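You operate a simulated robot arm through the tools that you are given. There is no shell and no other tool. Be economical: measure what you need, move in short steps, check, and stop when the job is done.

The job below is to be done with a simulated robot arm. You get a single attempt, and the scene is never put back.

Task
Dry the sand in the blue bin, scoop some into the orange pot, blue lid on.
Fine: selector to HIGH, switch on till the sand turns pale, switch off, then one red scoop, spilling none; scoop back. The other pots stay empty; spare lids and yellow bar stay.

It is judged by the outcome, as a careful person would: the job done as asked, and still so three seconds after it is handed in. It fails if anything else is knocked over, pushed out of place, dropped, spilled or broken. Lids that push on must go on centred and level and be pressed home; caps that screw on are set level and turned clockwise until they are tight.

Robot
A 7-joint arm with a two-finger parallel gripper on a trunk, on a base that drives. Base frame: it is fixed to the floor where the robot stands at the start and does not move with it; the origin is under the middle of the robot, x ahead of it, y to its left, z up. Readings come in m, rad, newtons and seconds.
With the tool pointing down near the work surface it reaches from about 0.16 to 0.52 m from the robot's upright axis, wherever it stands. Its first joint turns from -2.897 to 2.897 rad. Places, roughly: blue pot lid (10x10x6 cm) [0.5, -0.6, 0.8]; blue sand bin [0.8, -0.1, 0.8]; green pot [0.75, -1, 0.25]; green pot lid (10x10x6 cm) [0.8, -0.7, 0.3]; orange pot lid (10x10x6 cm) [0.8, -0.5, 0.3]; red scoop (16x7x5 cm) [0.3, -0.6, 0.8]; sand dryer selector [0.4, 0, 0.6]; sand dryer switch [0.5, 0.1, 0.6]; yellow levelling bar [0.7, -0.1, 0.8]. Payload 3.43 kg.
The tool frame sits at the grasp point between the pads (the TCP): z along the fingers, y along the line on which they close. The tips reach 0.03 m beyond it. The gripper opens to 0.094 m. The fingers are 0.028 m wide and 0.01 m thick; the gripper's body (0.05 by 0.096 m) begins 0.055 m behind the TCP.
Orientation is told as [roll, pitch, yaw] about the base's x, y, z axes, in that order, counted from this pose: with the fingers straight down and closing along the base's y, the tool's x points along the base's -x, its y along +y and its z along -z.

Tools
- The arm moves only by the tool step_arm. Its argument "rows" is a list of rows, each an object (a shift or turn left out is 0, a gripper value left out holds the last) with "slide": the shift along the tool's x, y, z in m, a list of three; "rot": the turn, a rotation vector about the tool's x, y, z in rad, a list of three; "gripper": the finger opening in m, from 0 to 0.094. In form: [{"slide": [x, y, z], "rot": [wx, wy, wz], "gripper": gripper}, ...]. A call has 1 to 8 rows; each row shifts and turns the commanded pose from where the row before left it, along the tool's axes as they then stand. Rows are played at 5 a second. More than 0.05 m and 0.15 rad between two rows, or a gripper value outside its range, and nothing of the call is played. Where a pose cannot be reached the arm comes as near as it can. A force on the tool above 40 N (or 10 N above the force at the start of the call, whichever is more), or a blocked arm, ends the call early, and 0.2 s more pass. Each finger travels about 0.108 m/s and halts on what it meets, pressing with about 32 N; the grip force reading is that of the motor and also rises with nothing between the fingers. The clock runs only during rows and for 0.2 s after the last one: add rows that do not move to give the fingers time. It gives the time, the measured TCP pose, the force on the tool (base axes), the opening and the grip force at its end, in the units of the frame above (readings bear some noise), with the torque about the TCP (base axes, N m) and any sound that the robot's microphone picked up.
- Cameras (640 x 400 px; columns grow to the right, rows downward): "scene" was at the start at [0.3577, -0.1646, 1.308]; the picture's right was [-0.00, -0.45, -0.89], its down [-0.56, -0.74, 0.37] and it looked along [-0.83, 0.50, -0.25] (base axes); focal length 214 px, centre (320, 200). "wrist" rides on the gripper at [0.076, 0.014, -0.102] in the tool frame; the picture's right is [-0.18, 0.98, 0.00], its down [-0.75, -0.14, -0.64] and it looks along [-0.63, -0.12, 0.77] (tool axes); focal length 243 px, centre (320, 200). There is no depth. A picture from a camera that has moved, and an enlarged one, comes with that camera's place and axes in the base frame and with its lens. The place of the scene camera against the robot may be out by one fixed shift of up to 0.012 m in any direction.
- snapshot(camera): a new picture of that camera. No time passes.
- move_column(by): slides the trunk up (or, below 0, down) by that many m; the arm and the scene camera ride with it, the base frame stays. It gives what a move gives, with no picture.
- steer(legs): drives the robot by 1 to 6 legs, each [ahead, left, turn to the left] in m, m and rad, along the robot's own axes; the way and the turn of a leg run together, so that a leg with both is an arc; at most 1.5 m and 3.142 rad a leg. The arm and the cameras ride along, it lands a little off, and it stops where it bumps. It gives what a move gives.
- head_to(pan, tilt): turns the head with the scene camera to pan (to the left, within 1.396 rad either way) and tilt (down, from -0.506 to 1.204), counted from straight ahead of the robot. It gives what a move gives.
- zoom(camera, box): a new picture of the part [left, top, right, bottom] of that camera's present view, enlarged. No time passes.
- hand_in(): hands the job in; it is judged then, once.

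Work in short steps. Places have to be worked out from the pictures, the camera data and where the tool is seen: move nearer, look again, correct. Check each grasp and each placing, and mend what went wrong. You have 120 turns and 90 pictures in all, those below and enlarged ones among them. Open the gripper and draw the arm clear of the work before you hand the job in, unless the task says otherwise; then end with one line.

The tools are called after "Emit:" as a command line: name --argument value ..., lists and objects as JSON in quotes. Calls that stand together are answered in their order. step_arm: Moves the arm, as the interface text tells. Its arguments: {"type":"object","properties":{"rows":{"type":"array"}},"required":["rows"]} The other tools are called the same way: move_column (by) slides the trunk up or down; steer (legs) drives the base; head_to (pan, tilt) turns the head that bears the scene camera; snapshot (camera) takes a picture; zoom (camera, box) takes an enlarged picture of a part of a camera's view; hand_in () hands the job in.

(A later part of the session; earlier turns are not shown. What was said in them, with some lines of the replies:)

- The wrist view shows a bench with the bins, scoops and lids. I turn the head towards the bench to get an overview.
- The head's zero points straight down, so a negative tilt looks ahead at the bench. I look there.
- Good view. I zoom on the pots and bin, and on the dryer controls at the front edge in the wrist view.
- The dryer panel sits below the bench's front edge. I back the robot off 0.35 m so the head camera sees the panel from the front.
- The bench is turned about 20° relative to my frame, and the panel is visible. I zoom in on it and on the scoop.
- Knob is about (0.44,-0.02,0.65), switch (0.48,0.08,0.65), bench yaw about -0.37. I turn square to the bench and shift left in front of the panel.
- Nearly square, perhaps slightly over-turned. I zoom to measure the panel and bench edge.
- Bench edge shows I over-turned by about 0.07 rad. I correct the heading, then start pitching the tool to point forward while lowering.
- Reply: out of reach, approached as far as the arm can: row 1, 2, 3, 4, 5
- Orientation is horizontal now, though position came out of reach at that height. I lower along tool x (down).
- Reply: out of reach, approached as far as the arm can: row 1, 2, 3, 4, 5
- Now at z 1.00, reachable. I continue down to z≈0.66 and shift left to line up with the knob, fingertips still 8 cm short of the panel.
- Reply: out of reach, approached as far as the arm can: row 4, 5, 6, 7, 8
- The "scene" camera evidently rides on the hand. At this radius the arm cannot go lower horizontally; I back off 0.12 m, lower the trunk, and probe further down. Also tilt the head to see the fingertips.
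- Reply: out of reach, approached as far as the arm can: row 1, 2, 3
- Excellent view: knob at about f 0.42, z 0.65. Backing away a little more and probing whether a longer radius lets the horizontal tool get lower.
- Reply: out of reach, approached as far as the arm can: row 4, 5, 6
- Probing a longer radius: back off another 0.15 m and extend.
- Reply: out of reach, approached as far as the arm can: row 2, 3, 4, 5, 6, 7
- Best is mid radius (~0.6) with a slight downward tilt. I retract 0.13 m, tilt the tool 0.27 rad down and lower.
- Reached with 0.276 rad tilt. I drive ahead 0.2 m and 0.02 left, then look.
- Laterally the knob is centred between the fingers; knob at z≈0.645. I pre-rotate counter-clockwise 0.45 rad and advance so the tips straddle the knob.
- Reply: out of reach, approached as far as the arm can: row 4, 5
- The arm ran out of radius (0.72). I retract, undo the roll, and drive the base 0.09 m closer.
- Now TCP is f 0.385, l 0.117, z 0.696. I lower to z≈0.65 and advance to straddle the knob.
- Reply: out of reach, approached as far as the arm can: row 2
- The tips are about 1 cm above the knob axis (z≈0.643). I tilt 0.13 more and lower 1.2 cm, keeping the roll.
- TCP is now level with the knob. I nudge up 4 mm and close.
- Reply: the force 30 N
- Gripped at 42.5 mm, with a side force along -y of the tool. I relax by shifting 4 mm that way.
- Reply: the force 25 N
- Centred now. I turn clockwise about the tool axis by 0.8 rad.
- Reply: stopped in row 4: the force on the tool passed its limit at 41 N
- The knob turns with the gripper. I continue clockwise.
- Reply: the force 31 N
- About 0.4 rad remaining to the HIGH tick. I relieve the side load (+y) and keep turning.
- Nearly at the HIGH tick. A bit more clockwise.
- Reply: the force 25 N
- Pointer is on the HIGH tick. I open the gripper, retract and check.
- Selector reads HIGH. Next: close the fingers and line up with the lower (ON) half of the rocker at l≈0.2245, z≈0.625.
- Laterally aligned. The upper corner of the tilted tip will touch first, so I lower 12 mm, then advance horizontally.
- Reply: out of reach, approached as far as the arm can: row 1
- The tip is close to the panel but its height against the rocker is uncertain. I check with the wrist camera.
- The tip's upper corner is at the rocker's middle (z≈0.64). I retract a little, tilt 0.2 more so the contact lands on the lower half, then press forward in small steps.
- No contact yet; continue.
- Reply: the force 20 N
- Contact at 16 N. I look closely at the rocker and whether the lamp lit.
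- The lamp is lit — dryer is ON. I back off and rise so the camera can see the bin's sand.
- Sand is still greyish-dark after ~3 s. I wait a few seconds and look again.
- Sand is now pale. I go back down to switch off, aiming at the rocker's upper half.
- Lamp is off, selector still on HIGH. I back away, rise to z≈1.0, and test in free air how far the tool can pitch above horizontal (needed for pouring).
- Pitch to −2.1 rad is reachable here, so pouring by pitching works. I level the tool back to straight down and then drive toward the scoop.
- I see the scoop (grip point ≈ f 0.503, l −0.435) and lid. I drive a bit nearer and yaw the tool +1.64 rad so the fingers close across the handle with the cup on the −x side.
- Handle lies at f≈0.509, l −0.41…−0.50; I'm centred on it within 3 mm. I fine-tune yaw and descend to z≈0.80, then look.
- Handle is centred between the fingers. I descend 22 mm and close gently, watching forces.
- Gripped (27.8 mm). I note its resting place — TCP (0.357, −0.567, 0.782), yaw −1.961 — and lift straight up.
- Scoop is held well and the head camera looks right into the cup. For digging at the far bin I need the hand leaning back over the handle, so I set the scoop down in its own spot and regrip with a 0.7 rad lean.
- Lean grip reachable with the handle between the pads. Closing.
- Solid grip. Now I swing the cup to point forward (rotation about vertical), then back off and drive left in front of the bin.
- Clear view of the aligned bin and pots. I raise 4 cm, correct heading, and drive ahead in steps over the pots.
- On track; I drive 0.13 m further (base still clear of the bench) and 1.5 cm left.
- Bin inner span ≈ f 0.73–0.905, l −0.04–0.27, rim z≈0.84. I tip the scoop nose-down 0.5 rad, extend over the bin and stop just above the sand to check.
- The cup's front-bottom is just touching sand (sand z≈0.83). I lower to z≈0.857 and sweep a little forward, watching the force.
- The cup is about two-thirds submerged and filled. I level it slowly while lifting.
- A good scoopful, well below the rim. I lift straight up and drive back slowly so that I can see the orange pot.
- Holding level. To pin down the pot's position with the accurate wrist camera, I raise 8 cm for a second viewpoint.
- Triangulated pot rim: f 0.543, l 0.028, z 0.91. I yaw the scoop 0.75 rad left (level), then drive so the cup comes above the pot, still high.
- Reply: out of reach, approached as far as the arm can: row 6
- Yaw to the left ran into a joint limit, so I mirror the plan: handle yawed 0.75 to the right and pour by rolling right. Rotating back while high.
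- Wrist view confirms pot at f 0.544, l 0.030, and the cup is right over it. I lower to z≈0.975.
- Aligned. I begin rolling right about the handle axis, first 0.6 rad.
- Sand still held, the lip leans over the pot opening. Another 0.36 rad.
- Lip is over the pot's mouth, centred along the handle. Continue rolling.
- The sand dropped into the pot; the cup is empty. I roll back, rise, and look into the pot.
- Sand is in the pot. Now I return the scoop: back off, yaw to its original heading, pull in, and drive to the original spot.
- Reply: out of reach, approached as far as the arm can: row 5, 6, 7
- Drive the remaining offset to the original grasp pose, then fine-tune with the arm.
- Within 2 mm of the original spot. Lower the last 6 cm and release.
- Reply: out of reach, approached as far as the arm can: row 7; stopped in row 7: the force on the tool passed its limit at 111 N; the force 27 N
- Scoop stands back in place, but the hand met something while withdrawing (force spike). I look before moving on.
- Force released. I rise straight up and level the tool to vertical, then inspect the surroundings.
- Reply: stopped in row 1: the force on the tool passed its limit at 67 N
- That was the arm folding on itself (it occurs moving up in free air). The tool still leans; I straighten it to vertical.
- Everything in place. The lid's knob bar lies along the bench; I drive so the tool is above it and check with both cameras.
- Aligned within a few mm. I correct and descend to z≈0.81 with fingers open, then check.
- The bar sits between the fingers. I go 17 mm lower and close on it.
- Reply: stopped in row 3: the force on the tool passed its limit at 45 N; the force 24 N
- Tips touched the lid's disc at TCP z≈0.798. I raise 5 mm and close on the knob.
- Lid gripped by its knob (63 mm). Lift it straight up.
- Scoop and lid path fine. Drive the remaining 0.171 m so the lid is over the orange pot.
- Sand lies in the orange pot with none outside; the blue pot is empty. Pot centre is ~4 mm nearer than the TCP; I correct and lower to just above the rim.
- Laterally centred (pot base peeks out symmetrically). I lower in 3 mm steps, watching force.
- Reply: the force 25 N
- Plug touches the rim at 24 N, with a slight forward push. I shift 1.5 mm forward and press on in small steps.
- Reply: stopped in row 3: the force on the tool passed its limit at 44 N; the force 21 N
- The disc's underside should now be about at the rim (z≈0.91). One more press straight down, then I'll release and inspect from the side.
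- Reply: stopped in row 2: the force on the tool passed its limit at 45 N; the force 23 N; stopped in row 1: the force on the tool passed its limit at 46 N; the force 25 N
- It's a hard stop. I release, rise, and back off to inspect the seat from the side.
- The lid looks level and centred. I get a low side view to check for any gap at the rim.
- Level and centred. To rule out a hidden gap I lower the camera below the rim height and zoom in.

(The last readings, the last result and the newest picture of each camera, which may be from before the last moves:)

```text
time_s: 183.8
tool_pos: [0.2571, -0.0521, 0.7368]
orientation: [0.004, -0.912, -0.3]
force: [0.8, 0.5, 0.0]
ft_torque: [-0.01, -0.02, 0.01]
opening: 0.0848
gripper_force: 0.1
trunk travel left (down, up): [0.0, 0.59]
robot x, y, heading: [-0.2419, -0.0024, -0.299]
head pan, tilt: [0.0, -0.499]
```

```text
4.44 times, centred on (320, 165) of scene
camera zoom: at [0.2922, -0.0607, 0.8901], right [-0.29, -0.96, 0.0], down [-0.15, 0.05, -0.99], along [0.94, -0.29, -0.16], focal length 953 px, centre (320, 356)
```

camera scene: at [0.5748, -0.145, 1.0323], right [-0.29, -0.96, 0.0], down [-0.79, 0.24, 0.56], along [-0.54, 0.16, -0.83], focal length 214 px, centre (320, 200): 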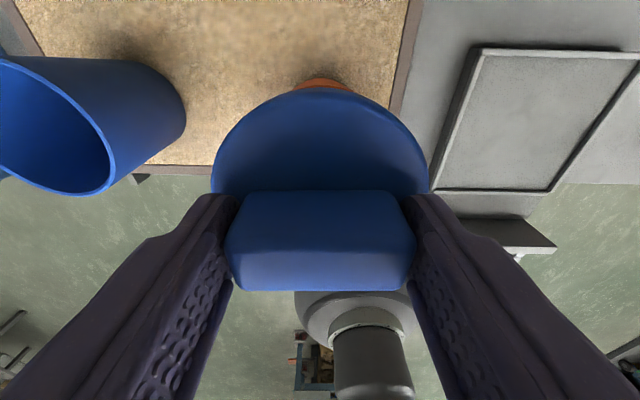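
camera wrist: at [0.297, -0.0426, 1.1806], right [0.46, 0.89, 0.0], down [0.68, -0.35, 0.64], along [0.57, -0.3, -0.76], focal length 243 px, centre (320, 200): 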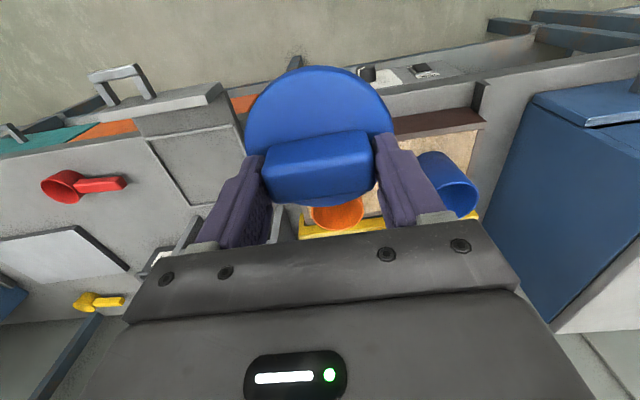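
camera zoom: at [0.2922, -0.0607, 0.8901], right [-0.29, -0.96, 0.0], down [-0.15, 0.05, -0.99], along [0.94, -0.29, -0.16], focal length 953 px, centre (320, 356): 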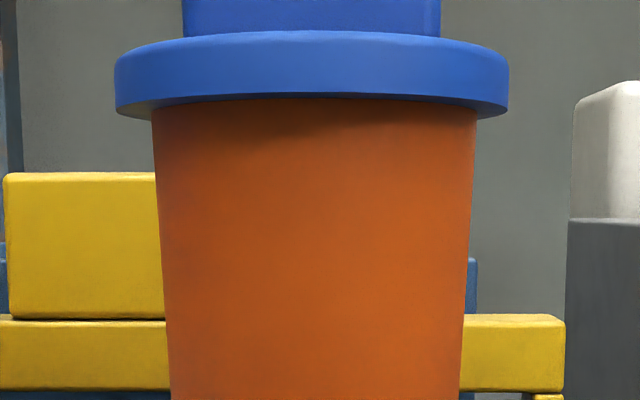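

The lid sits flush on the rim all round, level and centred. I back the robot off with the gripper open and take a last overview.

Emit:
steer --legs '[[-0.25, -0.15, 0]]'

Emit:
move_column --by 0.4

Emit:
head_to --pan 0 --tilt 0.0

Emit:
snapshot --camera "scene"

```text
time_s: 185.8
tool_pos: [-0.026, -0.1251, 0.7376]
orientation: [0.005, -0.914, -0.306]
force: [0.1, -0.7, 0.6]
ft_torque: [0.02, 0.03, -0.03]
opening: 0.0851
gripper_force: 0.1
trunk travel left (down, up): [0.0, 0.59]
robot x, y, heading: [-0.5288, -0.0685, -0.298]
head pan, tilt: [0.0, -0.499]
```

```text
time_s: 189.6
tool_pos: [-0.0278, -0.1247, 1.1377]
orientation: [0.002, -0.912, -0.305]
force: [-1.0, 0.4, -0.7]
ft_torque: [-0.03, 0.02, -0.03]
opening: 0.0849
gripper_force: 0.0
trunk travel left (down, up): [-0.4, 0.19]
robot x, y, heading: [-0.5322, -0.0704, -0.304]
head pan, tilt: [0.0, -0.499]
```

```text
time_s: 190.5
tool_pos: [-0.0266, -0.1242, 1.1363]
orientation: [0.005, -0.911, -0.305]
force: [0.4, 0.1, 0.2]
ft_torque: [0.01, 0.02, 0.01]
opening: 0.0852
gripper_force: 0.1
trunk travel left (down, up): [-0.4, 0.19]
robot x, y, heading: [-0.5285, -0.0729, -0.304]
head pan, tilt: [0.0, 0.0]
```

```text
2 pictures are left
camera scene: at [0.0021, -0.1312, 1.2447], right [-0.3, -0.95, 0.0], down [-0.58, 0.18, -0.79], along [0.76, -0.23, -0.61], focal length 214 px, centre (320, 200)
```

scene: 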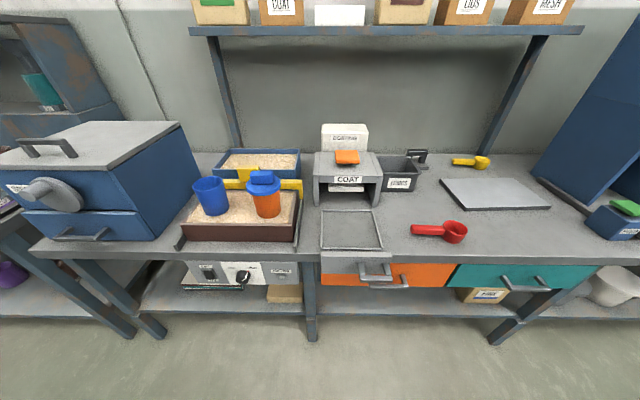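

Selector is on HIGH, the dryer is off, the sand is pale, the lid is on the orange pot, the scoop is back and everything else is in place. Handing in.

Emit:
hand_in

```text
The job is handed in.
```

The job is handed in: the sand was dried on HIGH and the dryer switched off. One scoop went into the orange pot with no spill seen, the blue lid is on flush and level, and the red scoop is back in its place.
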